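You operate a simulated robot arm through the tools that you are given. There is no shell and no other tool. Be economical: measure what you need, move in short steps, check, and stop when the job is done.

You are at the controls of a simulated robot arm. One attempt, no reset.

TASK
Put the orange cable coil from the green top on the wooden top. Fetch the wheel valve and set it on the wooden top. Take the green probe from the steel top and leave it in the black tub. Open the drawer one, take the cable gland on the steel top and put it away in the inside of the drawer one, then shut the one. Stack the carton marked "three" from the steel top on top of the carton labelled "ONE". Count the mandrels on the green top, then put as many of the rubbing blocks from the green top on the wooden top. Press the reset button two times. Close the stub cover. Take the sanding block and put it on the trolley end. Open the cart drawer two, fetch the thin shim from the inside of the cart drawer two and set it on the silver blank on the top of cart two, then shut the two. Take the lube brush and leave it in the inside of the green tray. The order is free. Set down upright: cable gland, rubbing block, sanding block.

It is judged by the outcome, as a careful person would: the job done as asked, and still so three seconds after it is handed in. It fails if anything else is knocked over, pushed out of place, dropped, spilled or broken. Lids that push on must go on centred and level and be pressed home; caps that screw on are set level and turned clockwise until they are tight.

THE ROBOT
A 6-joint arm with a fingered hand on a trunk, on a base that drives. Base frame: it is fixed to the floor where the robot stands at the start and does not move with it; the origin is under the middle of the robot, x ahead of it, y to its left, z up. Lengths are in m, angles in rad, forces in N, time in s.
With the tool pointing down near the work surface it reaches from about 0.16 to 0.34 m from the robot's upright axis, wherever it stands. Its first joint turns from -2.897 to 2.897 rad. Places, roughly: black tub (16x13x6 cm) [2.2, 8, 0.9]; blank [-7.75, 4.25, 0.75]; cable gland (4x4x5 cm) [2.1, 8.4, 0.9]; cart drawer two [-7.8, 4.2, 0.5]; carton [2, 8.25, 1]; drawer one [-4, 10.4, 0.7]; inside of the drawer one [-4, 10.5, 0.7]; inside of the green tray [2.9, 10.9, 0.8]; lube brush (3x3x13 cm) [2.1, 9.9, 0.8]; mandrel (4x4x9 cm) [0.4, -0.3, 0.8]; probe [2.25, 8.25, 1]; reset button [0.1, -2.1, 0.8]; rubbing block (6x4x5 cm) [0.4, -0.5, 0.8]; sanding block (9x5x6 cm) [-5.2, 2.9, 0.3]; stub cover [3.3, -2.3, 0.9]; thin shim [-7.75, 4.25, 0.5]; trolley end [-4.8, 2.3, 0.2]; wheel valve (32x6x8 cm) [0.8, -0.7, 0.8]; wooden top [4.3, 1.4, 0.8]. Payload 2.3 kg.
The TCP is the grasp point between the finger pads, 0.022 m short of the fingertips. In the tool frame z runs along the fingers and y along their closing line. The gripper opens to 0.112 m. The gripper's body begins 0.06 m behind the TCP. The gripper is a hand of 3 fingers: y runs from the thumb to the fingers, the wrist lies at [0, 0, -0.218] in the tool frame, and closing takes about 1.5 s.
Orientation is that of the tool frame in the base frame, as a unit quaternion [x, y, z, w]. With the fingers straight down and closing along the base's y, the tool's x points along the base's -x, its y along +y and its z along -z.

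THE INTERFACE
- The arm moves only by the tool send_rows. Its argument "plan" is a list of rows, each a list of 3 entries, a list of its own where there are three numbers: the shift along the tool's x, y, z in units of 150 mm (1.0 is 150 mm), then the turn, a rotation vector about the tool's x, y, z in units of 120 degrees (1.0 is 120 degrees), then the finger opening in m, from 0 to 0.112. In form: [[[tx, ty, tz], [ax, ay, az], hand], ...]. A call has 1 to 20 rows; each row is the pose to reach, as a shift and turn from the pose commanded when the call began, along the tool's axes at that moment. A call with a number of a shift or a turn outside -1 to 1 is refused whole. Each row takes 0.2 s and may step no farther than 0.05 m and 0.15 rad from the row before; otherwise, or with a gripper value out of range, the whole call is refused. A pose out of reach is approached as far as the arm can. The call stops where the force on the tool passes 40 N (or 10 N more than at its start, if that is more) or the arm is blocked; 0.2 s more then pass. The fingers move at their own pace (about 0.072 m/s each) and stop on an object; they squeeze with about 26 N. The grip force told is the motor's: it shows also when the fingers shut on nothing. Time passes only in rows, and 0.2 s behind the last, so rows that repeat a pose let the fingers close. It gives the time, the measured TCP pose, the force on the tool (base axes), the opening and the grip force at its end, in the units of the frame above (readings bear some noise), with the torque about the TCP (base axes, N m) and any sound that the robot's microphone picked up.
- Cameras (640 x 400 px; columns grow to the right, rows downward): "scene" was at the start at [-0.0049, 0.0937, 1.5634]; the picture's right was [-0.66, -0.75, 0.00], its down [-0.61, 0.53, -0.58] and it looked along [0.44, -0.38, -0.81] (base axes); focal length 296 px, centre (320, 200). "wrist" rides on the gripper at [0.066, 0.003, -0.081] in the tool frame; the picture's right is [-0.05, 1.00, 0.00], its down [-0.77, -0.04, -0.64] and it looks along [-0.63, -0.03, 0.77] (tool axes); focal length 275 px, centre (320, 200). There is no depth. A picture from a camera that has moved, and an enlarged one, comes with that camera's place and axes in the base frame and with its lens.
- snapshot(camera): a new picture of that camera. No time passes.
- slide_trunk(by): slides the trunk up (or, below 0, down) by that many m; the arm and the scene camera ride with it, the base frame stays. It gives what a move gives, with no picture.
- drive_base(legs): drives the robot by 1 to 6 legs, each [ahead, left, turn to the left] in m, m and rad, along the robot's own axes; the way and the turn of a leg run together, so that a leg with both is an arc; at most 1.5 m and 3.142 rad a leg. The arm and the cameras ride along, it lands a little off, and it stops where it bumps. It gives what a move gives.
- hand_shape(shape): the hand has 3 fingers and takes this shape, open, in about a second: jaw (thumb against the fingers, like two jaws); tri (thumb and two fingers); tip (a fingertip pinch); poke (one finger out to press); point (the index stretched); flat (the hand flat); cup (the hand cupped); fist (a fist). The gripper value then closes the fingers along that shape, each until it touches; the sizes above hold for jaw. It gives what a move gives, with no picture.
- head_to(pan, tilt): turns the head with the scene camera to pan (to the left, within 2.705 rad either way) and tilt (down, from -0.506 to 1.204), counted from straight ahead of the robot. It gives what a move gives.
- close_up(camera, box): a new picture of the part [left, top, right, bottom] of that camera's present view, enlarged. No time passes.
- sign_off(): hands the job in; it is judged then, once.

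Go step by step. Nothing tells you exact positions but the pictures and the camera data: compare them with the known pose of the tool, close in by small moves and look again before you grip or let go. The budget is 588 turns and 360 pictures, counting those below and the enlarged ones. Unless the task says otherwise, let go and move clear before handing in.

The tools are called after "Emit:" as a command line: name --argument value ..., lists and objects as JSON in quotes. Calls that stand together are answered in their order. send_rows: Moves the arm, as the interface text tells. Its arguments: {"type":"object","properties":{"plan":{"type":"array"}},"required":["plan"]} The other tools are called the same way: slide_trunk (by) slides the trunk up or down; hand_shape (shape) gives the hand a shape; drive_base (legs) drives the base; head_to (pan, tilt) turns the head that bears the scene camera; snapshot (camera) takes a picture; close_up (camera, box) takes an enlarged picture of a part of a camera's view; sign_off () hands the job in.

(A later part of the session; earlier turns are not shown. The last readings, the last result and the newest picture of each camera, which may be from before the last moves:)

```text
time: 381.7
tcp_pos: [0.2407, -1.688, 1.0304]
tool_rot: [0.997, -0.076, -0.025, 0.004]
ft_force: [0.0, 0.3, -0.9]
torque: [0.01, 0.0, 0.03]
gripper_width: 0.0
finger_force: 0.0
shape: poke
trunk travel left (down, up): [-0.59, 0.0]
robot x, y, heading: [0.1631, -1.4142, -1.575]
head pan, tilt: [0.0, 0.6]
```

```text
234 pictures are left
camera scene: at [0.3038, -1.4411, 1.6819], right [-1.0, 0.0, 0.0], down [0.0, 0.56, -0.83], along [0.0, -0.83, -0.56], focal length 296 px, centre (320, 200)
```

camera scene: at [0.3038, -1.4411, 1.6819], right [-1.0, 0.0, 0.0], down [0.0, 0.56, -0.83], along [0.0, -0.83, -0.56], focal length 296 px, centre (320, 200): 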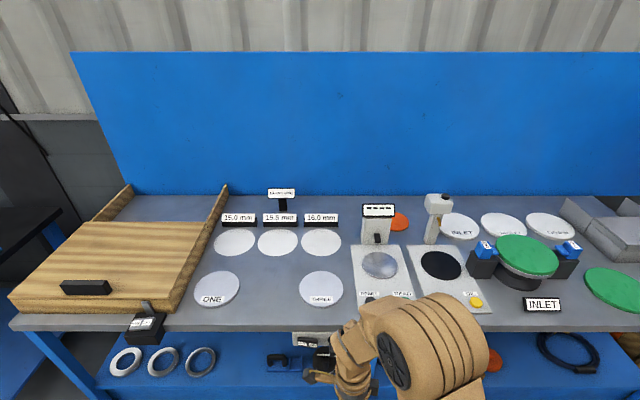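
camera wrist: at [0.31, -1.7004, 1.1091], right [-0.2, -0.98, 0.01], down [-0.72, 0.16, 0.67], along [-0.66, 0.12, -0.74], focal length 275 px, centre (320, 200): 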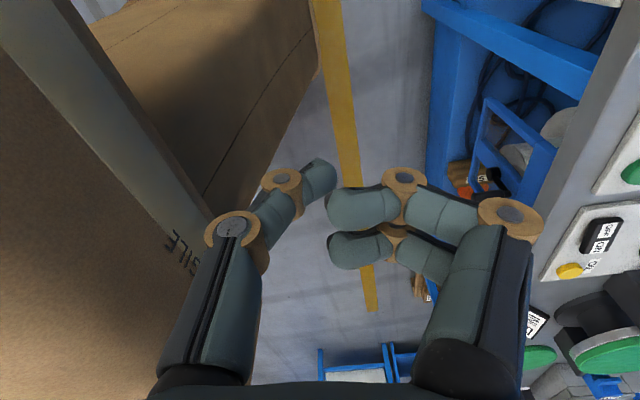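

Emit:
close_up --camera "scene" --box '[340, 240, 500, 330]'

Emit:
hand_shape --shape "jaw"

Emit:
drive_base --legs '[[0, 0.12, 0]]'

Emit:
head_to --pan -0.25 --tilt 0.8

Emit:
snapshot --camera "scene"

```text
4.00 times, centred on (420, 285) of scene
camera zoom: at [0.3038, -1.4411, 1.6819], right [-1.0, 0.0, 0.0], down [0.0, 0.56, -0.83], along [0.0, -0.83, -0.56], focal length 1182 px, centre (-80, -140)
```

zoom: 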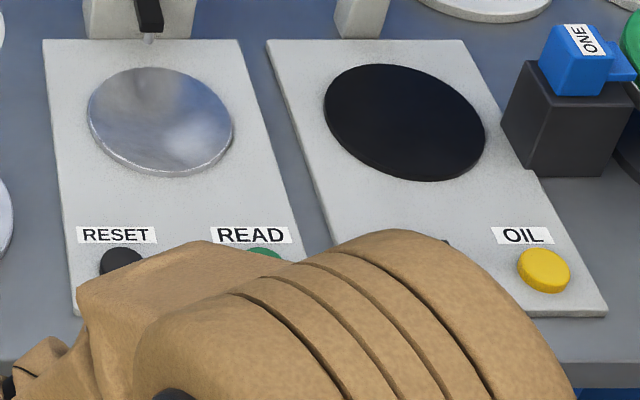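

```text
time: 382.6
tcp_pos: [0.2421, -1.6865, 1.0309]
tool_rot: [0.997, -0.075, -0.026, 0.004]
ft_force: [-0.3, 0.7, -0.1]
torque: [-0.01, 0.0, -0.01]
gripper_width: 0.1121
finger_force: 0.0
shape: jaw
trunk travel left (down, up): [-0.59, 0.0]
robot x, y, heading: [0.1609, -1.4139, -1.57]
head pan, tilt: [0.0, 0.6]
```

```text
time: 383.9
tcp_pos: [0.3624, -1.6879, 1.0312]
tool_rot: [0.997, -0.075, -0.026, 0.003]
ft_force: [-0.5, -0.6, -0.2]
torque: [0.02, 0.03, -0.02]
gripper_width: 0.1118
finger_force: 0.0
shape: jaw
trunk travel left (down, up): [-0.59, 0.0]
robot x, y, heading: [0.2819, -1.4185, -1.567]
head pan, tilt: [0.0, 0.6]
```

```text
time: 384.6
tcp_pos: [0.3606, -1.6859, 1.0325]
tool_rot: [0.997, -0.076, -0.026, 0.004]
ft_force: [0.4, -0.4, 0.6]
torque: [0.05, -0.01, -0.02]
gripper_width: 0.112
finger_force: 0.0
shape: jaw
trunk travel left (down, up): [-0.59, 0.0]
robot x, y, heading: [0.2845, -1.4146, -1.569]
head pan, tilt: [-0.25, 0.799]
```

```text
232 pictures are left
camera scene: at [0.4037, -1.4307, 1.6651], right [-0.97, 0.24, 0.0], down [0.18, 0.69, -0.7], along [-0.17, -0.68, -0.72], focal length 296 px, centre (320, 200)
```

scene: 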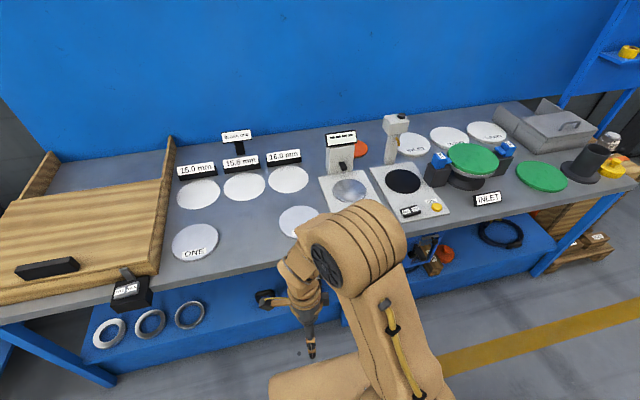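

RESET's black button is at about (0.126,-2.10); READ is 12 cm to its right. I bring the closed jaw over it.

Emit:
drive_base --legs '[[0, -0.2365, 0], [0.4, 0, 0]]'

Emit:
send_rows --plan '[[[0, 0, 0.15], [0, 0, 0], 0], [[0, 0, 0.3], [0, 0, 0], 0], [[0, 0, 0.45], [0, 0, 0], 0], [[0, 0, 0.6], [0, 0, 0], 0], [[0, 0, 0.7], [0, 0, 0], 0], [[0, 0, 0.7], [0, 0, 0], 0], [[0, 0, 0.7], [0, 0, 0], 0]]'

Emit:
snapshot --camera "wrist"

Emit:
snapshot --camera "scene"

```text
time: 388.5
tcp_pos: [0.1226, -2.0886, 1.0312]
tool_rot: [0.997, -0.077, -0.026, 0.003]
ft_force: [0.1, -0.4, -0.6]
torque: [-0.01, 0.02, 0.02]
gripper_width: 0.112
finger_force: 0.0
shape: jaw
trunk travel left (down, up): [-0.59, 0.0]
robot x, y, heading: [0.0432, -1.8117, -1.57]
head pan, tilt: [-0.25, 0.799]
```

```text
time: 390.1
tcp_pos: [0.117, -2.0895, 0.9272]
tool_rot: [0.997, -0.077, -0.026, 0.003]
ft_force: [-0.2, -0.3, 0.3]
torque: [0.01, 0.01, -0.04]
gripper_width: 0.0
finger_force: 25.4
shape: jaw
trunk travel left (down, up): [-0.59, 0.0]
robot x, y, heading: [0.042, -1.8146, -1.57]
head pan, tilt: [-0.25, 0.799]
```

```text
231 pictures are left
camera wrist: at [0.1851, -2.1023, 1.0045], right [-0.2, -0.98, 0.01], down [-0.72, 0.16, 0.67], along [-0.66, 0.12, -0.74], focal length 275 px, centre (320, 200)
```

wrist: 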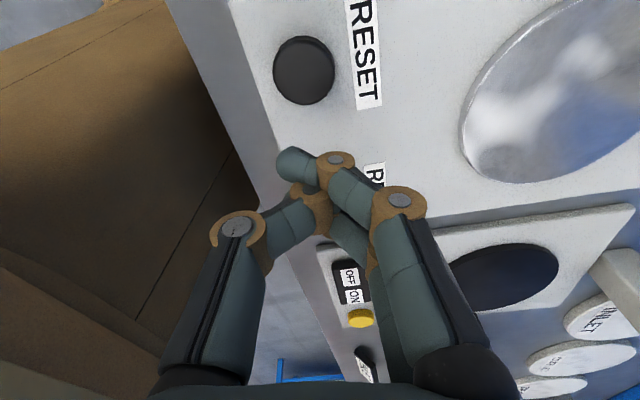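

```text
230 pictures are left
camera scene: at [0.1652, -1.8324, 1.665], right [-0.97, 0.25, 0.0], down [0.18, 0.69, -0.7], along [-0.17, -0.68, -0.72], focal length 296 px, centre (320, 200)
```

scene: 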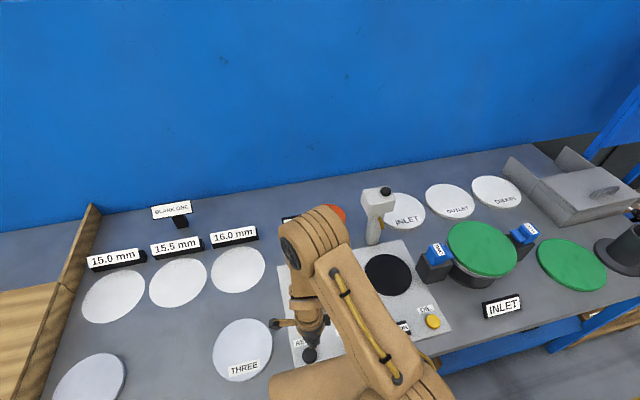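

Emit:
send_rows --plan '[[[0.03, -0.02, 0.15], [0, 0, 0], 0], [[0.06, -0.04, 0.3], [0, 0, 0], 0], [[0.09, -0.05, 0.45], [0, 0, 0], 0]]'

Emit:
snapshot --camera "wrist"

```text
time: 390.9
tcp_pos: [0.1301, -2.0883, 0.8591]
tool_rot: [0.997, -0.077, -0.028, 0.002]
ft_force: [-0.1, -0.5, -0.2]
torque: [0.03, -0.01, -0.02]
gripper_width: 0.0
finger_force: 25.4
shape: jaw
out of reach, approached as far as the arm can: row 1, 2, 3
trunk travel left (down, up): [-0.59, 0.0]
robot x, y, heading: [0.0434, -1.813, -1.572]
head pan, tilt: [-0.25, 0.799]
```

```text
229 pictures are left
camera wrist: at [0.1997, -2.1019, 0.9361], right [-0.2, -0.98, 0.01], down [-0.72, 0.15, 0.68], along [-0.67, 0.13, -0.73], focal length 275 px, centre (320, 200)
```

wrist: 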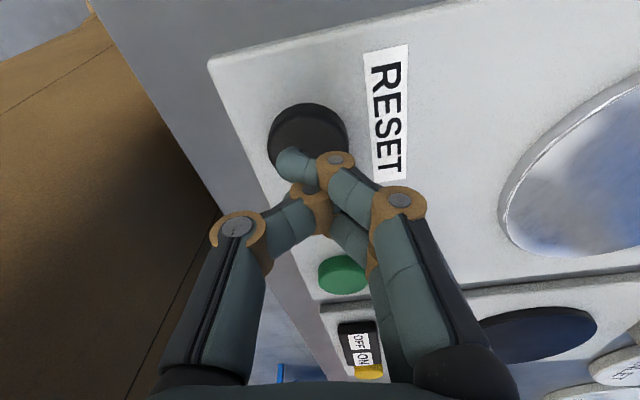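

The fingertips are over the button. I press down gently.

Emit:
send_rows --plan '[[[0, -0.03, 0.05], [0, 0, 0], 0], [[0, -0.03, 0.1], [0, 0, 0], 0], [[0, -0.03, 0.15], [0, 0, 0], 0], [[0, -0.03, 0.19], [0, 0, 0], 0]]'

Emit:
snapshot --camera "wrist"

```text
time: 391.9
tcp_pos: [0.132, -2.093, 0.8331]
tool_rot: [0.997, -0.077, -0.028, 0.004]
ft_force: [-1.1, -4.0, 13.3]
torque: [0.07, -0.09, -0.02]
gripper_width: 0.0002
finger_force: 25.7
shape: jaw
out of reach, approached as far as the arm can: row 1, 2, 3, 4
trunk travel left (down, up): [-0.59, 0.0]
robot x, y, heading: [0.0432, -1.8125, -1.569]
head pan, tilt: [-0.25, 0.799]
heard: click
```

```text
228 pictures are left
camera wrist: at [0.201, -2.1066, 0.9103], right [-0.2, -0.98, 0.01], down [-0.72, 0.15, 0.68], along [-0.67, 0.13, -0.74], focal length 275 px, centre (320, 200)
```

wrist: 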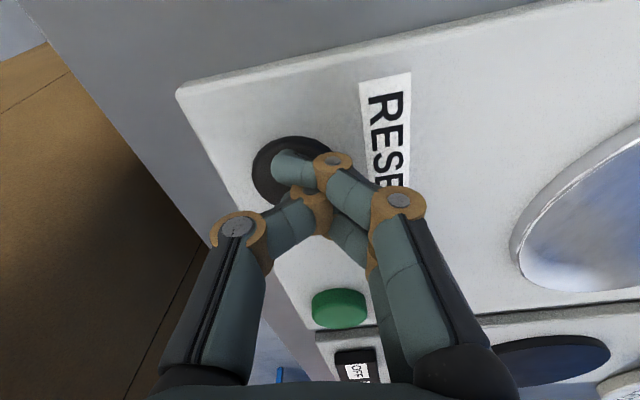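

One click heard. I rise off, pause and press the second time.

Emit:
send_rows --plan '[[[0, 0, -0.1], [0, 0, 0], 0], [[0, 0, -0.2], [0, 0, 0], 0], [[0, 0, -0.2], [0, 0, 0], 0], [[0, 0, -0.2], [0, 0, 0], 0]]'

Emit:
send_rows --plan '[[[0, 0, 0.08], [0, 0, 0], 0], [[0, 0, 0.14], [0, 0, 0], 0], [[0, 0, 0.2], [0, 0, 0], 0]]'

```text
time: 392.9
tcp_pos: [0.1334, -2.0928, 0.8619]
tool_rot: [0.997, -0.076, -0.027, 0.003]
ft_force: [0.3, 0.3, -0.8]
torque: [0.01, 0.02, -0.01]
gripper_width: 0.0
finger_force: 26.2
shape: jaw
trunk travel left (down, up): [-0.59, 0.0]
robot x, y, heading: [0.0407, -1.8122, -1.573]
head pan, tilt: [-0.25, 0.799]
```

```text
time: 393.7
tcp_pos: [0.1312, -2.0956, 0.8337]
tool_rot: [0.997, -0.077, -0.028, 0.004]
ft_force: [-0.4, -3.5, 12.7]
torque: [0.11, -0.11, -0.04]
gripper_width: 0.0002
finger_force: 26.0
shape: jaw
trunk travel left (down, up): [-0.59, 0.0]
robot x, y, heading: [0.0406, -1.8178, -1.574]
head pan, tilt: [-0.25, 0.799]
heard: click
```

Second click heard. I rise, straighten the tool, and drive off toward the sanding block at (-5.2,2.9).

Emit:
send_rows --plan '[[[0, 0, -0.2], [0, 0, 0], 0], [[0, 0, -0.45], [0, 0, 0], 0], [[0, -0.1, -0.7], [0.004, 0.026, 0], 0], [[0, -0.2, -0.95], [0.004, 0.026, 0], 0.06]]'

Emit:
drive_base --legs '[[-0.45, 0, 0], [0, -1.0, 0], [0, 0, -1.57]]'

Emit:
head_to --pan -0.5 --tilt 0.3

Emit:
snapshot --camera "scene"

```text
time: 394.7
tcp_pos: [0.1266, -2.0503, 0.9673]
tool_rot: [0.997, -0.076, 0.001, 0.0]
ft_force: [0.6, -0.7, -0.1]
torque: [-0.05, 0.0, -0.01]
gripper_width: 0.0583
finger_force: 0.0
shape: jaw
out of reach, approached as far as the arm can: row 2, 4
trunk travel left (down, up): [-0.59, 0.0]
robot x, y, heading: [0.0444, -1.8131, -1.572]
head pan, tilt: [-0.25, 0.799]
```

```text
time: 406.1
tcp_pos: [-1.1976, -1.4567, 0.9666]
tool_rot: [-0.653, 0.757, -0.001, 0.0]
ft_force: [0.5, -0.2, 0.5]
torque: [0.0, -0.02, 0.0]
gripper_width: 0.0599
finger_force: 0.1
shape: jaw
trunk travel left (down, up): [-0.59, 0.0]
robot x, y, heading: [-0.9618, -1.3709, -3.138]
head pan, tilt: [-0.25, 0.799]
```

```text
time: 407.0
tcp_pos: [-1.1973, -1.456, 0.9672]
tool_rot: [-0.653, 0.758, 0.0, -0.001]
ft_force: [0.8, 0.3, 0.3]
torque: [0.0, 0.01, -0.01]
gripper_width: 0.0597
finger_force: 0.1
shape: jaw
trunk travel left (down, up): [-0.59, 0.0]
robot x, y, heading: [-0.9604, -1.3722, -3.134]
head pan, tilt: [-0.499, 0.3]
```

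```text
227 pictures are left
camera scene: at [-0.9814, -1.4677, 1.7093], right [0.47, 0.88, 0.0], down [0.26, -0.14, -0.95], along [-0.84, 0.45, -0.3], focal length 296 px, centre (320, 200)
```

scene: 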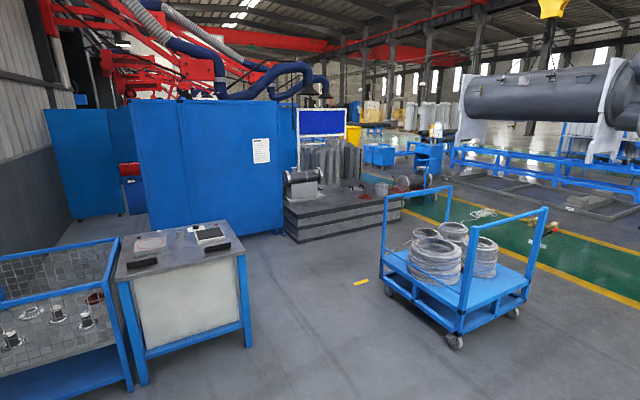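

Emit:
close_up --camera "scene" --box '[280, 120, 480, 245]'

```text
3.20 times, centred on (380, 182) of scene
camera zoom: at [-0.9814, -1.4677, 1.7093], right [0.47, 0.88, 0.0], down [0.26, -0.14, -0.95], along [-0.84, 0.45, -0.3], focal length 946 px, centre (128, 256)
```

zoom: 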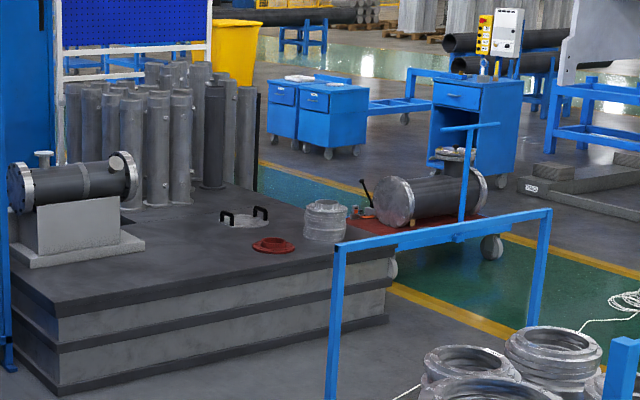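

Low red trolley with a pipe near (-4.8,2.5). I drive round the coil cart toward it.

Emit:
drive_base --legs '[[0, -1.5, -0.005], [0, -1.5, 0], [0, -0.8, 0], [1.5, 0, 0], [0.9, 0, 0]]'

Emit:
head_to --pan 0 --tilt 0.6

Emit:
snapshot --camera "scene"

```text
time: 436.6
tcp_pos: [-3.662, 2.2662, 0.9671]
tool_rot: [-0.659, 0.752, -0.001, 0.0]
ft_force: [0.5, 0.2, 0.1]
torque: [-0.02, 0.03, 0.01]
gripper_width: 0.0599
finger_force: 0.1
shape: jaw
trunk travel left (down, up): [-0.59, 0.0]
robot x, y, heading: [-3.4279, 2.3572, -3.118]
head pan, tilt: [-0.499, 0.3]
```

```text
time: 437.5
tcp_pos: [-3.6612, 2.2661, 0.9674]
tool_rot: [-0.658, 0.753, -0.001, -0.001]
ft_force: [0.3, 0.4, 0.5]
torque: [-0.03, -0.02, 0.03]
gripper_width: 0.0595
finger_force: 0.2
shape: jaw
trunk travel left (down, up): [-0.59, 0.0]
robot x, y, heading: [-3.4256, 2.3554, -3.117]
head pan, tilt: [0.0, 0.6]
```

```text
225 pictures are left
camera scene: at [-3.451, 2.2134, 1.6819], right [-0.02, 1.0, 0.0], down [0.56, 0.01, -0.83], along [-0.83, -0.02, -0.56], focal length 296 px, centre (320, 200)
```

scene: 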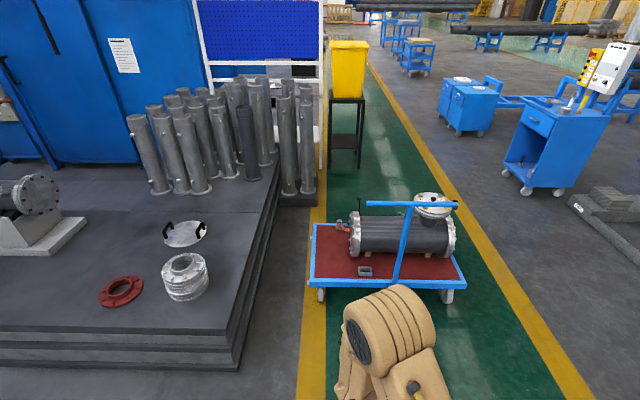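

Emit:
close_up --camera "scene" --box '[290, 180, 490, 310]'

```text
3.08 times, centred on (390, 245) of scene
camera zoom: at [-3.451, 2.2134, 1.6819], right [-0.02, 1.0, 0.0], down [0.56, 0.01, -0.83], along [-0.83, -0.02, -0.56], focal length 910 px, centre (105, 62)
```

zoom: 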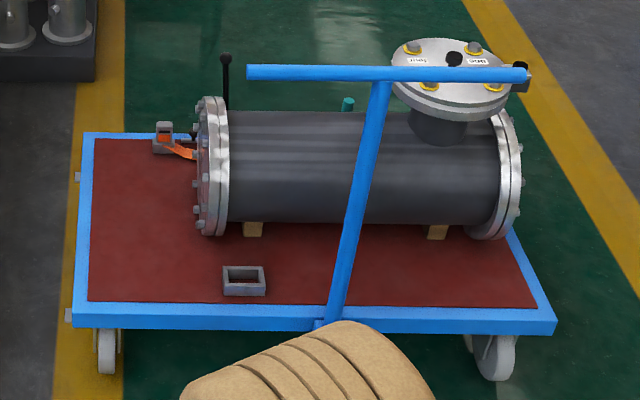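

The deck of the red trolley spans x -5.28…-4.69, y 2.12…3.09; the sanding block must be behind the pipe at (-5.2,2.9). I drive round to the far side.

Emit:
drive_base --legs '[[0, -1.4, -0.024], [1.5, 0, 0], [0.75, 0, 0], [0, 0, 3.14]]'

Emit:
head_to --pan -0.8 --tilt 0.8

Emit:
snapshot --camera "scene"

```text
time: 462.6
tcp_pos: [-5.4545, 3.8505, 0.9674]
tool_rot: [0.758, 0.652, 0.0, 0.0]
ft_force: [-0.4, 0.3, -0.2]
torque: [0.0, 0.0, 0.04]
gripper_width: 0.0596
finger_force: 0.0
shape: jaw
trunk travel left (down, up): [-0.59, 0.0]
robot x, y, heading: [-5.6924, 3.7669, 0.004]
head pan, tilt: [0.0, 0.6]
```

```text
time: 463.7
tcp_pos: [-5.4544, 3.8508, 0.9656]
tool_rot: [0.758, 0.652, 0.001, -0.001]
ft_force: [0.1, 0.6, -1.1]
torque: [-0.01, 0.01, -0.02]
gripper_width: 0.0599
finger_force: 0.1
shape: jaw
trunk travel left (down, up): [-0.59, 0.0]
robot x, y, heading: [-5.6897, 3.7653, 0.005]
head pan, tilt: [-0.799, 0.799]
```

```text
223 pictures are left
camera scene: at [-5.6953, 3.8506, 1.665], right [-0.71, -0.7, 0.0], down [-0.5, 0.51, -0.7], along [0.49, -0.5, -0.72], focal length 296 px, centre (320, 200)
```

scene: 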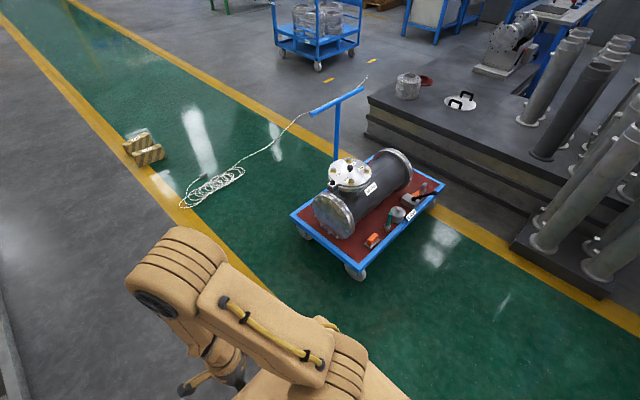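

Emit:
close_up --camera "scene" --box '[290, 130, 460, 290]'

```text
2.50 times, centred on (375, 210) of scene
camera zoom: at [-5.6953, 3.8506, 1.665], right [-0.71, -0.7, 0.0], down [-0.5, 0.51, -0.7], along [0.49, -0.5, -0.72], focal length 739 px, centre (182, 175)
```

zoom: 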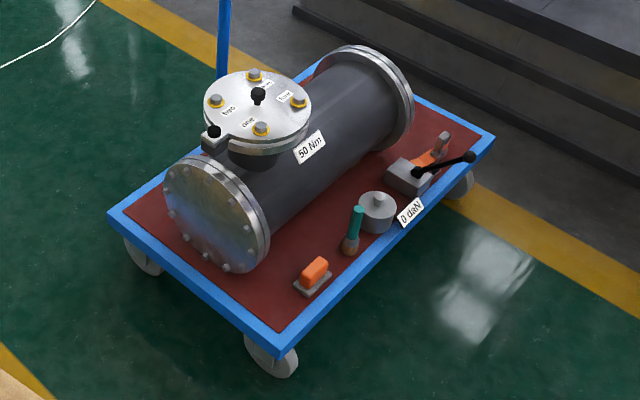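

The orange-handled sanding block is at about (-5.18,2.89) on the deck. I lower the trunk and move alongside.

Emit:
slide_trunk --by -0.5

Emit:
drive_base --legs '[[0, -0.96, 0], [0.13, 0, 0]]'

Emit:
head_to --pan -0.2 --tilt 1.0

Emit:
snapshot --camera "scene"

Emit:
snapshot --camera "wrist"

```text
refused: -0.5 is not a number from -0.4 to 0.4
```

```text
time: 469.6
tcp_pos: [-5.3219, 2.8842, 0.9678]
tool_rot: [0.76, 0.65, 0.0, -0.001]
ft_force: [-0.1, 0.4, -0.6]
torque: [-0.02, 0.03, 0.04]
gripper_width: 0.0594
finger_force: 0.0
shape: jaw
trunk travel left (down, up): [-0.59, 0.0]
robot x, y, heading: [-5.5594, 2.8029, -0.002]
head pan, tilt: [-0.799, 0.799]
```

```text
time: 470.6
tcp_pos: [-5.3214, 2.8844, 0.968]
tool_rot: [0.76, 0.65, 0.001, -0.001]
ft_force: [-0.4, -0.1, -0.3]
torque: [0.03, 0.01, -0.03]
gripper_width: 0.0597
finger_force: 0.1
shape: jaw
trunk travel left (down, up): [-0.59, 0.0]
robot x, y, heading: [-5.5587, 2.8039, 0.004]
head pan, tilt: [-0.201, 1.0]
```

```text
221 pictures are left
camera scene: at [-5.5491, 2.9291, 1.6499], right [-0.2, -0.98, 0.0], down [-0.82, 0.17, -0.54], along [0.53, -0.11, -0.84], focal length 296 px, centre (320, 200)
```

scene: 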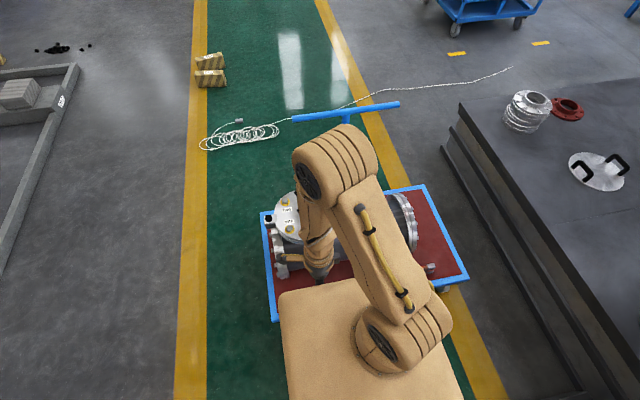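

```text
220 pictures are left
camera wrist: at [-5.3084, 2.9493, 1.0481], right [0.98, -0.2, 0.0], down [-0.15, -0.76, 0.63], along [-0.13, -0.62, -0.77], focal length 275 px, centre (320, 200)
```

wrist: 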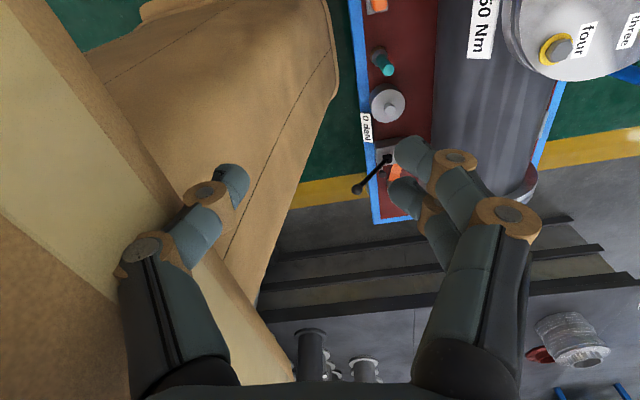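

Base front is about 6 cm off the trolley. I centre on the block, creep 3 cm, and lower the trunk.

Emit:
drive_base --legs '[[0, 0.07, 0], [0.03, 0, 0]]'

Emit:
slide_trunk --by -0.4

Emit:
snapshot --camera "wrist"

```text
time: 472.0
tcp_pos: [-5.2916, 2.9544, 0.9675]
tool_rot: [0.76, 0.65, 0.0, 0.0]
ft_force: [0.6, -0.6, 0.0]
torque: [0.0, -0.01, 0.01]
gripper_width: 0.0598
finger_force: 0.0
shape: jaw
trunk travel left (down, up): [-0.59, 0.0]
robot x, y, heading: [-5.5242, 2.8704, 0.002]
head pan, tilt: [-0.201, 1.0]
```

```text
time: 475.9
tcp_pos: [-5.2919, 2.9541, 0.5664]
tool_rot: [0.76, 0.65, 0.0, -0.001]
ft_force: [0.2, 0.5, -0.8]
torque: [0.01, 0.0, -0.01]
gripper_width: 0.0595
finger_force: 0.0
shape: jaw
trunk travel left (down, up): [-0.19, 0.4]
robot x, y, heading: [-5.5281, 2.8693, 0.001]
head pan, tilt: [-0.201, 1.0]
```

```text
219 pictures are left
camera wrist: at [-5.2785, 3.019, 0.6482], right [0.98, -0.2, 0.0], down [-0.15, -0.76, 0.63], along [-0.13, -0.62, -0.77], focal length 275 px, centre (320, 200)
```

wrist: 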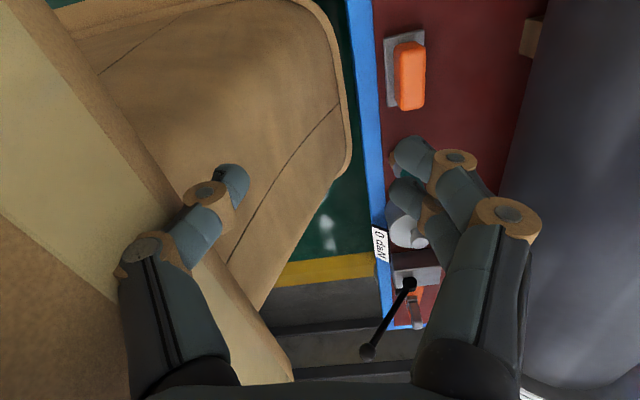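

The block is at about (-5.188,2.898). I move over it and down in two stages.

Emit:
send_rows --plan '[[[-0.05, 0.15, 0.15], [0, 0, 0], 0.09], [[-0.1, 0.3, 0.3], [0, 0, 0], 0.09], [[-0.15, 0.45, 0.45], [0, 0, 0], 0.09], [[-0.2, 0.6, 0.6], [0, 0, 0], 0.09], [[-0.267, 0.75, 0.8], [0, 0, 0], 0.09]]'

Emit:
snapshot --camera "wrist"

```text
time: 477.1
tcp_pos: [-5.1872, 2.8958, 0.4466]
tool_rot: [0.76, 0.65, 0.001, 0.0]
ft_force: [0.1, 0.3, 0.1]
torque: [0.01, -0.01, 0.01]
gripper_width: 0.0901
finger_force: 0.1
shape: jaw
out of reach, approached as far as the arm can: row 1
trunk travel left (down, up): [-0.19, 0.4]
robot x, y, heading: [-5.5287, 2.8769, 0.002]
head pan, tilt: [-0.201, 1.0]
```

```text
218 pictures are left
camera wrist: at [-5.1739, 2.9615, 0.5265], right [0.98, -0.2, 0.0], down [-0.16, -0.76, 0.63], along [-0.13, -0.62, -0.77], focal length 275 px, centre (320, 200)
```

wrist: 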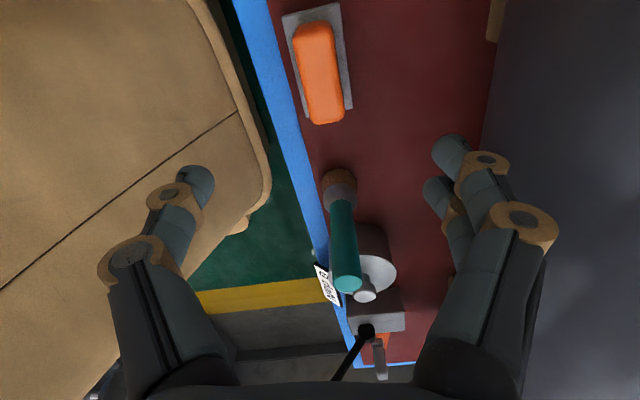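

Emit:
send_rows --plan '[[[-0.01, -0.01, 0.2], [0, 0, -0.03], 0.09], [[-0.01, -0.02, 0.4], [0, 0, -0.058], 0.09], [[-0.01, -0.02, 0.6], [0, 0, -0.058], 0.09], [[-0.01, -0.02, 0.8], [0, 0, -0.058], 0.09]]'

Emit:
snapshot --camera "wrist"

```text
time: 478.1
tcp_pos: [-5.1904, 2.8976, 0.3265]
tool_rot: [0.718, 0.696, 0.001, 0.0]
ft_force: [-0.2, -0.2, -0.4]
torque: [-0.04, -0.03, -0.04]
gripper_width: 0.09
finger_force: 0.1
shape: jaw
trunk travel left (down, up): [-0.19, 0.4]
robot x, y, heading: [-5.5283, 2.872, 0.0]
head pan, tilt: [-0.201, 1.0]
```

```text
217 pictures are left
camera wrist: at [-5.1853, 2.9631, 0.4071], right [1.0, -0.08, 0.0], down [-0.06, -0.77, 0.63], along [-0.05, -0.63, -0.77], focal length 275 px, centre (320, 200)
```

wrist: 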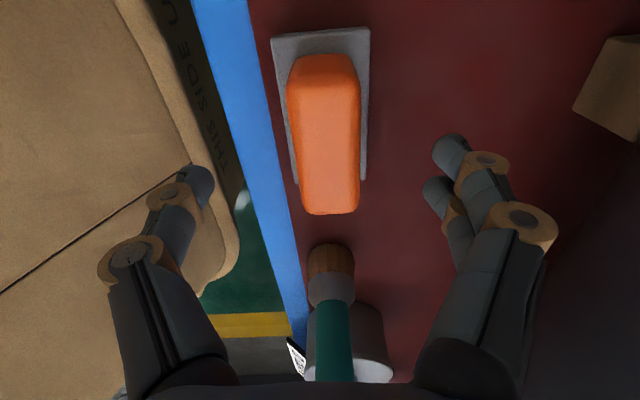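

Emit:
send_rows --plan '[[[-0.02, 0, 0.15], [0, 0, 0], 0.08], [[-0.02, 0, 0.3], [0, 0, 0], 0.08], [[-0.02, 0, 0.42], [0, 0, 0], 0.08], [[-0.02, 0, 0.48], [0, 0, 0], 0.08], [[-0.02, 0, 0.48], [0, 0, 0], 0], [[-0.02, 0, 0.48], [0, 0, 0], 0], [[-0.02, 0, 0.48], [0, 0, 0], 0], [[-0.02, 0, 0.48], [0, 0, 0], 0], [[-0.02, 0, 0.48], [0, 0, 0], 0], [[-0.02, 0, 0.48], [0, 0, 0], 0]]'

Emit:
snapshot --camera "wrist"

```text
time: 480.3
tcp_pos: [-5.2008, 2.8926, 0.2852]
tool_rot: [0.719, 0.695, 0.001, -0.001]
ft_force: [-1.1, 0.7, -0.7]
torque: [0.0, 0.01, 0.02]
gripper_width: 0.0261
finger_force: 25.9
shape: jaw
out of reach, approached as far as the arm can: row 2, 3, 4, 5, 6, 7, 8, 9, 10
trunk travel left (down, up): [-0.19, 0.4]
robot x, y, heading: [-5.5283, 2.8713, -0.001]
head pan, tilt: [-0.201, 1.0]
```

```text
216 pictures are left
camera wrist: at [-5.1966, 2.9589, 0.3659], right [1.0, -0.08, 0.0], down [-0.06, -0.77, 0.63], along [-0.05, -0.63, -0.77], focal length 275 px, centre (320, 200)
```

wrist: 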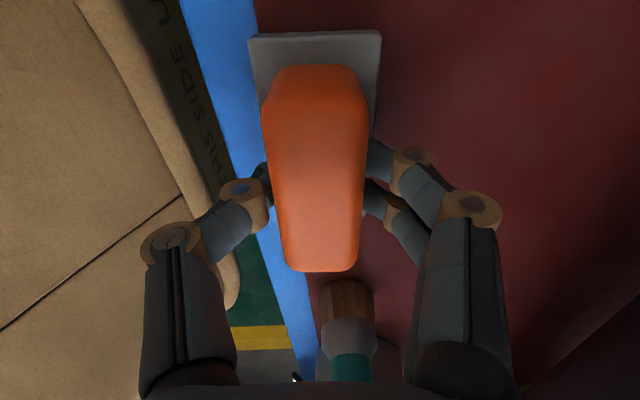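

The reach ended at TCP z 0.285; I open, lower the trunk 3.5 cm and regrip lower.

Emit:
send_rows --plan '[[[0, 0, 0], [0, 0, 0], 0.08], [[0, 0, 0], [0, 0, 0], 0.08], [[0, 0, 0], [0, 0, 0], 0.08], [[0, 0, 0], [0, 0, 0], 0.08]]'

Emit:
slide_trunk --by -0.033

Emit:
send_rows --plan '[[[0, 0, 0], [0, 0, 0], 0.0], [[0, 0, 0], [0, 0, 0], 0.0], [[0, 0, 0], [0, 0, 0], 0.0], [[0, 0, 0], [0, 0, 0], 0.0], [[0, 0, 0], [0, 0, 0], 0.0], [[0, 0, 0], [0, 0, 0], 0.0]]'

Emit:
snapshot --camera "wrist"

```text
time: 481.3
tcp_pos: [-5.2004, 2.8927, 0.2849]
tool_rot: [0.719, 0.695, 0.0, -0.001]
ft_force: [-0.6, 0.0, 0.0]
torque: [0.02, -0.01, -0.02]
gripper_width: 0.0796
finger_force: 0.0
shape: jaw
trunk travel left (down, up): [-0.19, 0.4]
robot x, y, heading: [-5.5254, 2.8701, 0.003]
head pan, tilt: [-0.201, 1.0]
```

```text
time: 481.9
tcp_pos: [-5.1983, 2.8922, 0.2606]
tool_rot: [0.72, 0.694, 0.003, 0.003]
ft_force: [-5.8, -2.2, 30.3]
torque: [-0.1, -1.23, -0.07]
gripper_width: 0.0756
finger_force: 0.0
shape: jaw
trunk travel left (down, up): [-0.163, 0.427]
robot x, y, heading: [-5.5266, 2.8695, -0.001]
head pan, tilt: [-0.201, 1.0]
stopped: the force on the tool passed its limit (the readings are from after the stop); the commanded pose is now the measured one
```

```text
time: 483.3
tcp_pos: [-5.1993, 2.893, 0.2602]
tool_rot: [0.719, 0.695, 0.005, 0.002]
ft_force: [0.7, -1.8, 35.3]
torque: [-0.1, -1.21, 0.09]
gripper_width: 0.0449
finger_force: 26.4
shape: jaw
trunk travel left (down, up): [-0.163, 0.427]
robot x, y, heading: [-5.5316, 2.8729, 0.004]
head pan, tilt: [-0.201, 1.0]
```

```text
215 pictures are left
camera wrist: at [-5.1949, 2.9589, 0.3417], right [1.0, -0.08, 0.01], down [-0.07, -0.77, 0.63], along [-0.04, -0.63, -0.77], focal length 275 px, centre (320, 200)
```

wrist: 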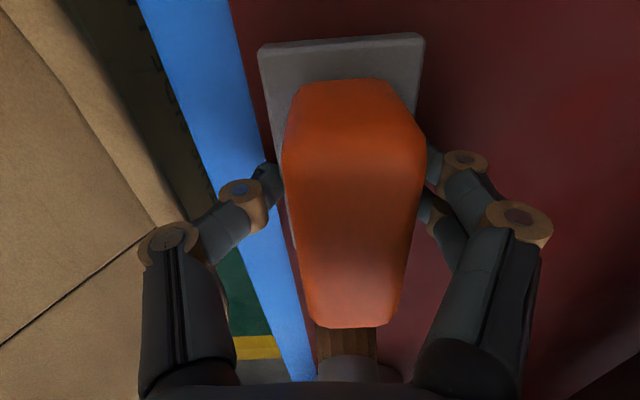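

Gripped (4.5 cm) with the thumb resting on the rim. I lift carefully.

Emit:
send_rows --plan '[[[0, 0, -0.05], [0, 0, 0], 0], [[0, 0, -0.12], [0, 0, 0], 0], [[0, 0, -0.25], [0, 0, 0], 0], [[0, 0, -0.4], [0, 0, 0], 0], [[0, 0, -0.55], [0, 0, 0], 0], [[0, 0, -0.7], [0, 0, 0], 0]]'

Emit:
snapshot --camera "wrist"

```text
time: 484.7
tcp_pos: [-5.2007, 2.893, 0.3643]
tool_rot: [0.719, 0.695, 0.002, 0.001]
ft_force: [0.4, -0.1, -0.9]
torque: [0.03, 0.04, -0.01]
gripper_width: 0.0439
finger_force: 26.3
shape: jaw
trunk travel left (down, up): [-0.163, 0.427]
robot x, y, heading: [-5.5262, 2.8747, 0.005]
head pan, tilt: [-0.201, 1.0]
```

```text
214 pictures are left
camera wrist: at [-5.1957, 2.9593, 0.4453], right [1.0, -0.08, 0.0], down [-0.06, -0.77, 0.63], along [-0.05, -0.63, -0.77], focal length 275 px, centre (320, 200)
```

wrist: 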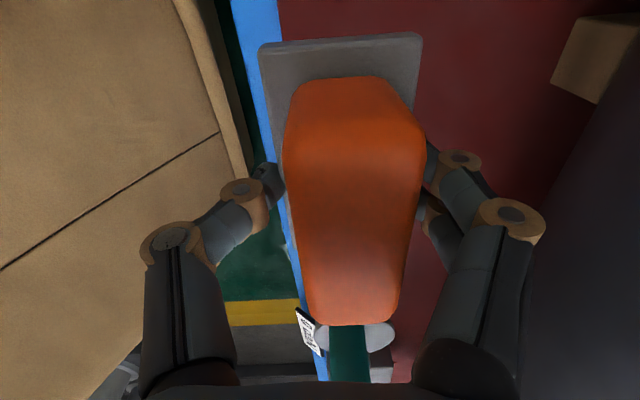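

Held. The trolley end is the free deck near (-4.8,2.3), best reached from the other side. I tuck the arm in and drive round.

Emit:
send_rows --plan '[[[0, -0.2, -0.1], [0, 0, 0], 0], [[0, -0.4, -0.2], [0, 0, 0], 0], [[0, -0.6, -0.3], [0, 0, 0], 0], [[0, -0.8, -0.3], [0, 0, 0], 0]]'

Emit:
drive_base --legs '[[-0.13, 0, 0], [0, 0.6, 0], [1.2, 0.48, 0], [0.24, 0, 0], [0, 0, 3.14]]'

Emit:
head_to --pan 0.3 --tilt 0.7

Emit:
snapshot --camera "scene"

```text
time: 485.7
tcp_pos: [-5.3199, 2.8967, 0.4089]
tool_rot: [0.719, 0.695, 0.002, 0.001]
ft_force: [-0.2, 0.5, -0.8]
torque: [0.01, -0.02, 0.01]
gripper_width: 0.044
finger_force: 25.6
shape: jaw
trunk travel left (down, up): [-0.163, 0.427]
robot x, y, heading: [-5.5242, 2.8726, -0.002]
head pan, tilt: [-0.201, 1.0]
```

```text
time: 504.8
tcp_pos: [-4.4202, 3.9314, 0.4103]
tool_rot: [-0.691, 0.723, 0.001, -0.002]
ft_force: [-0.1, -0.5, -2.5]
torque: [0.03, 0.0, 0.05]
gripper_width: 0.0438
finger_force: 25.5
shape: jaw
trunk travel left (down, up): [-0.163, 0.427]
robot x, y, heading: [-4.2126, 3.9538, 3.134]
head pan, tilt: [-0.201, 1.0]
```

```text
time: 505.7
tcp_pos: [-4.4198, 3.9321, 0.4075]
tool_rot: [-0.691, 0.723, 0.002, -0.003]
ft_force: [0.0, 0.4, -2.2]
torque: [-0.02, 0.0, -0.01]
gripper_width: 0.0442
finger_force: 26.4
shape: jaw
trunk travel left (down, up): [-0.163, 0.427]
robot x, y, heading: [-4.2144, 3.9555, 3.13]
head pan, tilt: [0.3, 0.7]
```

```text
213 pictures are left
camera scene: at [-4.2344, 3.7906, 1.2466], right [-0.28, 0.96, 0.0], down [0.62, 0.18, -0.76], along [-0.73, -0.22, -0.64], focal length 296 px, centre (320, 200)
```

scene: 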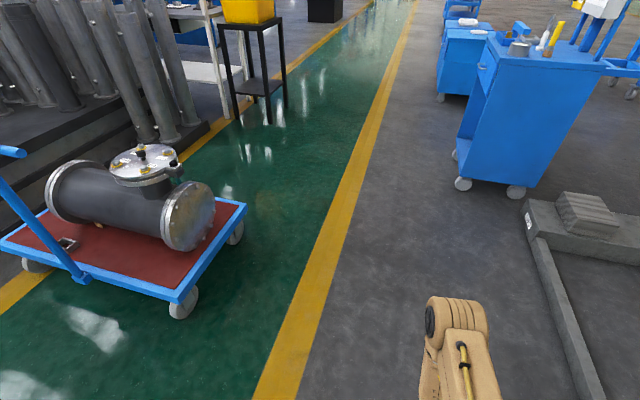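

Emit:
drive_base --legs '[[0, 1.4, 0.01], [0, 0.25, 0]]'

Emit:
head_to --pan 0 --tilt 0.9

Emit:
snapshot --camera "scene"

Emit:
snapshot --camera "wrist"

```text
time: 514.1
tcp_pos: [-4.4283, 2.2793, 0.4085]
tool_rot: [-0.696, 0.718, 0.001, -0.003]
ft_force: [-0.6, 0.2, -1.6]
torque: [0.01, -0.03, 0.03]
gripper_width: 0.0439
finger_force: 26.2
shape: jaw
trunk travel left (down, up): [-0.163, 0.427]
robot x, y, heading: [-4.218, 2.3048, -3.142]
head pan, tilt: [0.3, 0.7]
```

```text
time: 514.9
tcp_pos: [-4.4286, 2.2801, 0.4086]
tool_rot: [-0.695, 0.719, 0.002, -0.002]
ft_force: [-0.3, -0.6, -1.2]
torque: [-0.01, 0.01, 0.02]
gripper_width: 0.0437
finger_force: 26.1
shape: jaw
trunk travel left (down, up): [-0.163, 0.427]
robot x, y, heading: [-4.2211, 2.3051, -3.14]
head pan, tilt: [0.0, 0.901]
```

```text
212 pictures are left
camera scene: at [-4.2351, 2.1652, 1.2305], right [0.0, 1.0, 0.0], down [0.78, 0.0, -0.62], along [-0.62, 0.0, -0.78], focal length 296 px, centre (320, 200)
```

scene: 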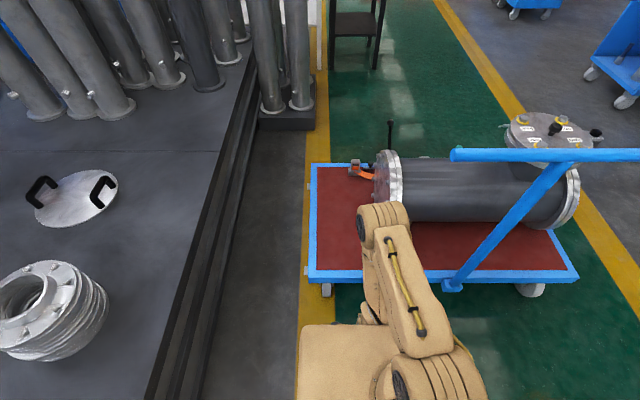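

```text
211 pictures are left
camera wrist: at [-4.4337, 2.2136, 0.4896], right [-1.0, 0.08, 0.0], down [0.06, 0.77, 0.63], along [0.05, 0.63, -0.77], focal length 275 px, centre (320, 200)
```

wrist: 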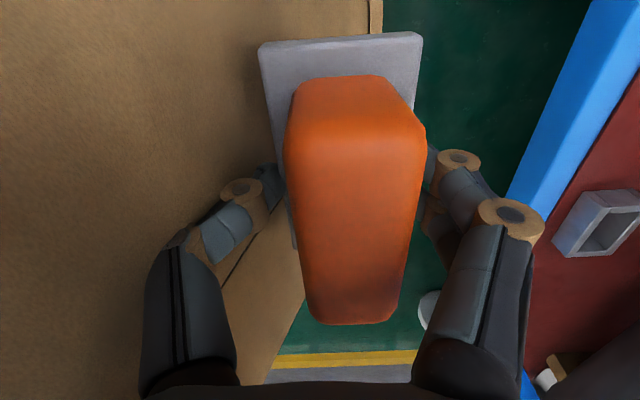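

I creep up to the trolley's near side, then extend over the free end.

Emit:
drive_base --legs '[[0.19, 0.01, 0]]'

Emit:
send_rows --plan '[[[0, 0.2, 0], [0, 0, 0], 0], [[0, 0.4, 0], [0, 0, 0], 0], [[0, 0.6, 0], [0, 0, 0], 0], [[0, 0.8, 0], [0, 0, 0], 0], [[0, 0.93, 0], [0, 0, 0], 0]]'

Emit:
snapshot --camera "wrist"

Emit:
snapshot --camera "scene"

```text
time: 516.5
tcp_pos: [-4.6203, 2.2688, 0.4094]
tool_rot: [-0.696, 0.718, 0.002, -0.002]
ft_force: [-0.3, -0.6, -2.1]
torque: [0.0, -0.02, 0.0]
gripper_width: 0.0438
finger_force: 25.6
shape: jaw
trunk travel left (down, up): [-0.163, 0.427]
robot x, y, heading: [-4.4099, 2.2945, -3.138]
head pan, tilt: [0.0, 0.901]
```

```text
time: 517.6
tcp_pos: [-4.7602, 2.2729, 0.4094]
tool_rot: [-0.696, 0.718, 0.0, -0.003]
ft_force: [-0.4, -0.5, -2.1]
torque: [0.0, -0.03, 0.04]
gripper_width: 0.0439
finger_force: 25.7
shape: jaw
trunk travel left (down, up): [-0.163, 0.427]
robot x, y, heading: [-4.4133, 2.2959, -3.14]
head pan, tilt: [0.0, 0.901]
```

```text
210 pictures are left
camera wrist: at [-4.7655, 2.2083, 0.4907], right [-1.0, 0.08, 0.0], down [0.06, 0.77, 0.63], along [0.05, 0.63, -0.77], focal length 275 px, centre (320, 200)
```

wrist: 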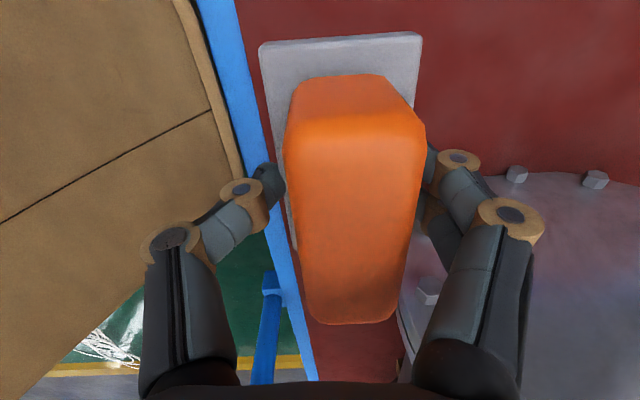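

```text
209 pictures are left
camera scene: at [-4.4271, 2.1553, 1.2305], right [0.0, 1.0, 0.0], down [0.78, 0.0, -0.62], along [-0.62, 0.0, -0.78], focal length 296 px, centre (320, 200)
```

scene: 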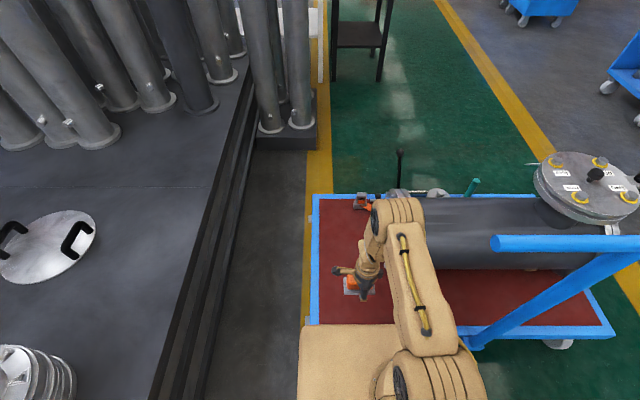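

Over the free deck end. I lower the trunk and then settle by small arm steps.

Emit:
slide_trunk --by -0.13

Emit:
send_rows --plan '[[[0, 0, 0.03], [0, 0, 0], 0], [[0, 0, 0.06], [0, 0, 0], 0], [[0, 0, 0.09], [0, 0, 0], 0]]'

Emit:
snapshot --camera "wrist"

```text
time: 519.2
tcp_pos: [-4.7589, 2.275, 0.2801]
tool_rot: [-0.696, 0.718, 0.001, -0.003]
ft_force: [-0.8, 0.0, -2.2]
torque: [0.02, -0.02, -0.01]
gripper_width: 0.0437
finger_force: 26.3
shape: jaw
trunk travel left (down, up): [-0.033, 0.557]
robot x, y, heading: [-4.4115, 2.2941, -3.139]
head pan, tilt: [0.0, 0.901]
```

```text
time: 520.0
tcp_pos: [-4.7597, 2.2741, 0.265]
tool_rot: [-0.695, 0.719, 0.001, -0.003]
ft_force: [-0.3, 0.4, -1.3]
torque: [-0.01, -0.02, 0.0]
gripper_width: 0.0436
finger_force: 25.9
shape: jaw
trunk travel left (down, up): [-0.033, 0.557]
robot x, y, heading: [-4.4129, 2.2917, -3.138]
head pan, tilt: [0.0, 0.901]
```

```text
208 pictures are left
camera wrist: at [-4.7645, 2.208, 0.3469], right [-1.0, 0.08, 0.0], down [0.06, 0.77, 0.63], along [0.05, 0.63, -0.77], focal length 275 px, centre (320, 200)
```

wrist: 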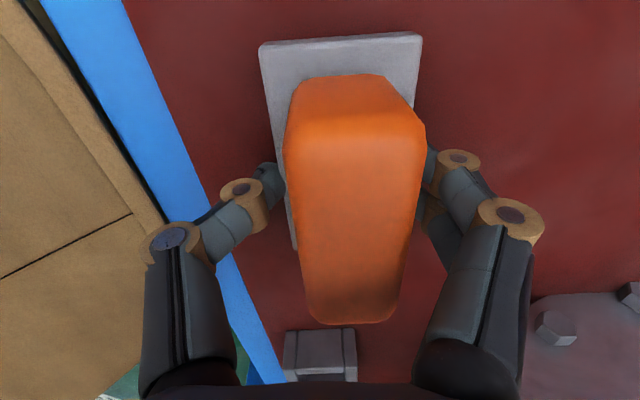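

Emit:
send_rows --plan '[[[0, 0, 0.02], [0, 0, 0], 0], [[0, 0, 0.04], [0, 0, 0], 0]]'

Emit:
send_rows --plan '[[[0, 0, 0.015], [0, 0, 0], 0], [[0, 0, 0.03], [0, 0, 0], 0]]'

```text
time: 520.6
tcp_pos: [-4.7593, 2.2741, 0.2618]
tool_rot: [-0.695, 0.719, 0.003, -0.004]
ft_force: [4.0, 0.3, 29.6]
torque: [0.02, -0.11, -0.02]
gripper_width: 0.045
finger_force: 26.3
shape: jaw
trunk travel left (down, up): [-0.033, 0.557]
robot x, y, heading: [-4.413, 2.2936, -3.138]
head pan, tilt: [0.0, 0.901]
```

```text
time: 521.0
tcp_pos: [-4.76, 2.274, 0.2612]
tool_rot: [-0.695, 0.719, 0.003, -0.005]
ft_force: [6.6, 1.0, 37.8]
torque: [0.06, -0.24, 0.0]
gripper_width: 0.0456
finger_force: 26.2
shape: jaw
trunk travel left (down, up): [-0.033, 0.557]
robot x, y, heading: [-4.4084, 2.2952, -3.141]
head pan, tilt: [0.0, 0.901]
stopped in row 1: the force on the tool passed its limit (the readings are from after the stop); the commanded pose is now the measured one
```

Firm contact. I relieve slightly, open, and rise.

Emit:
send_rows --plan '[[[0, 0, -0.015], [0, 0, 0], 0], [[0, 0, -0.015], [0, 0, 0], 0.06], [[0, 0, -0.015], [0, 0, 0], 0.07], [[0, 0, -0.015], [0, 0, 0], 0.08], [[0, 0, -0.015], [0, 0, 0], 0.08], [[0, 0, -0.2], [0, 0, 0], 0.08], [[0, 0, -0.4], [0, 0, 0], 0.08], [[0, 0, -0.6], [0, 0, 0], 0.08], [[0, 0, -0.8], [0, 0, 0], 0.08]]'

Emit:
snapshot --camera "wrist"

```text
time: 523.0
tcp_pos: [-4.7595, 2.2733, 0.3792]
tool_rot: [-0.696, 0.718, 0.002, -0.003]
ft_force: [-0.9, -0.7, 1.1]
torque: [0.0, 0.01, 0.02]
gripper_width: 0.0795
finger_force: 0.0
shape: jaw
trunk travel left (down, up): [-0.033, 0.557]
robot x, y, heading: [-4.409, 2.2951, -3.14]
head pan, tilt: [0.0, 0.901]
```

```text
207 pictures are left
camera wrist: at [-4.7649, 2.2077, 0.4609], right [-1.0, 0.08, 0.01], down [0.06, 0.77, 0.63], along [0.04, 0.63, -0.77], focal length 275 px, centre (320, 200)
```

wrist: 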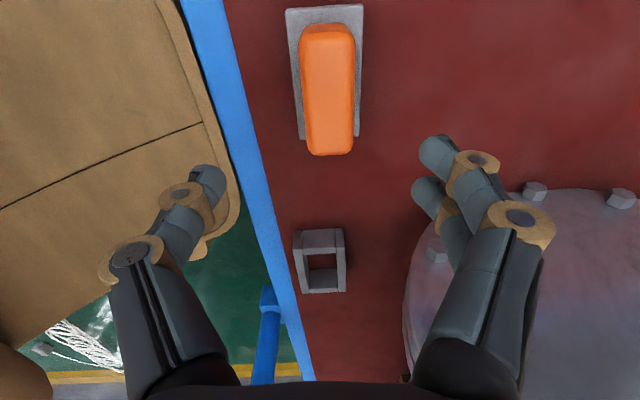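

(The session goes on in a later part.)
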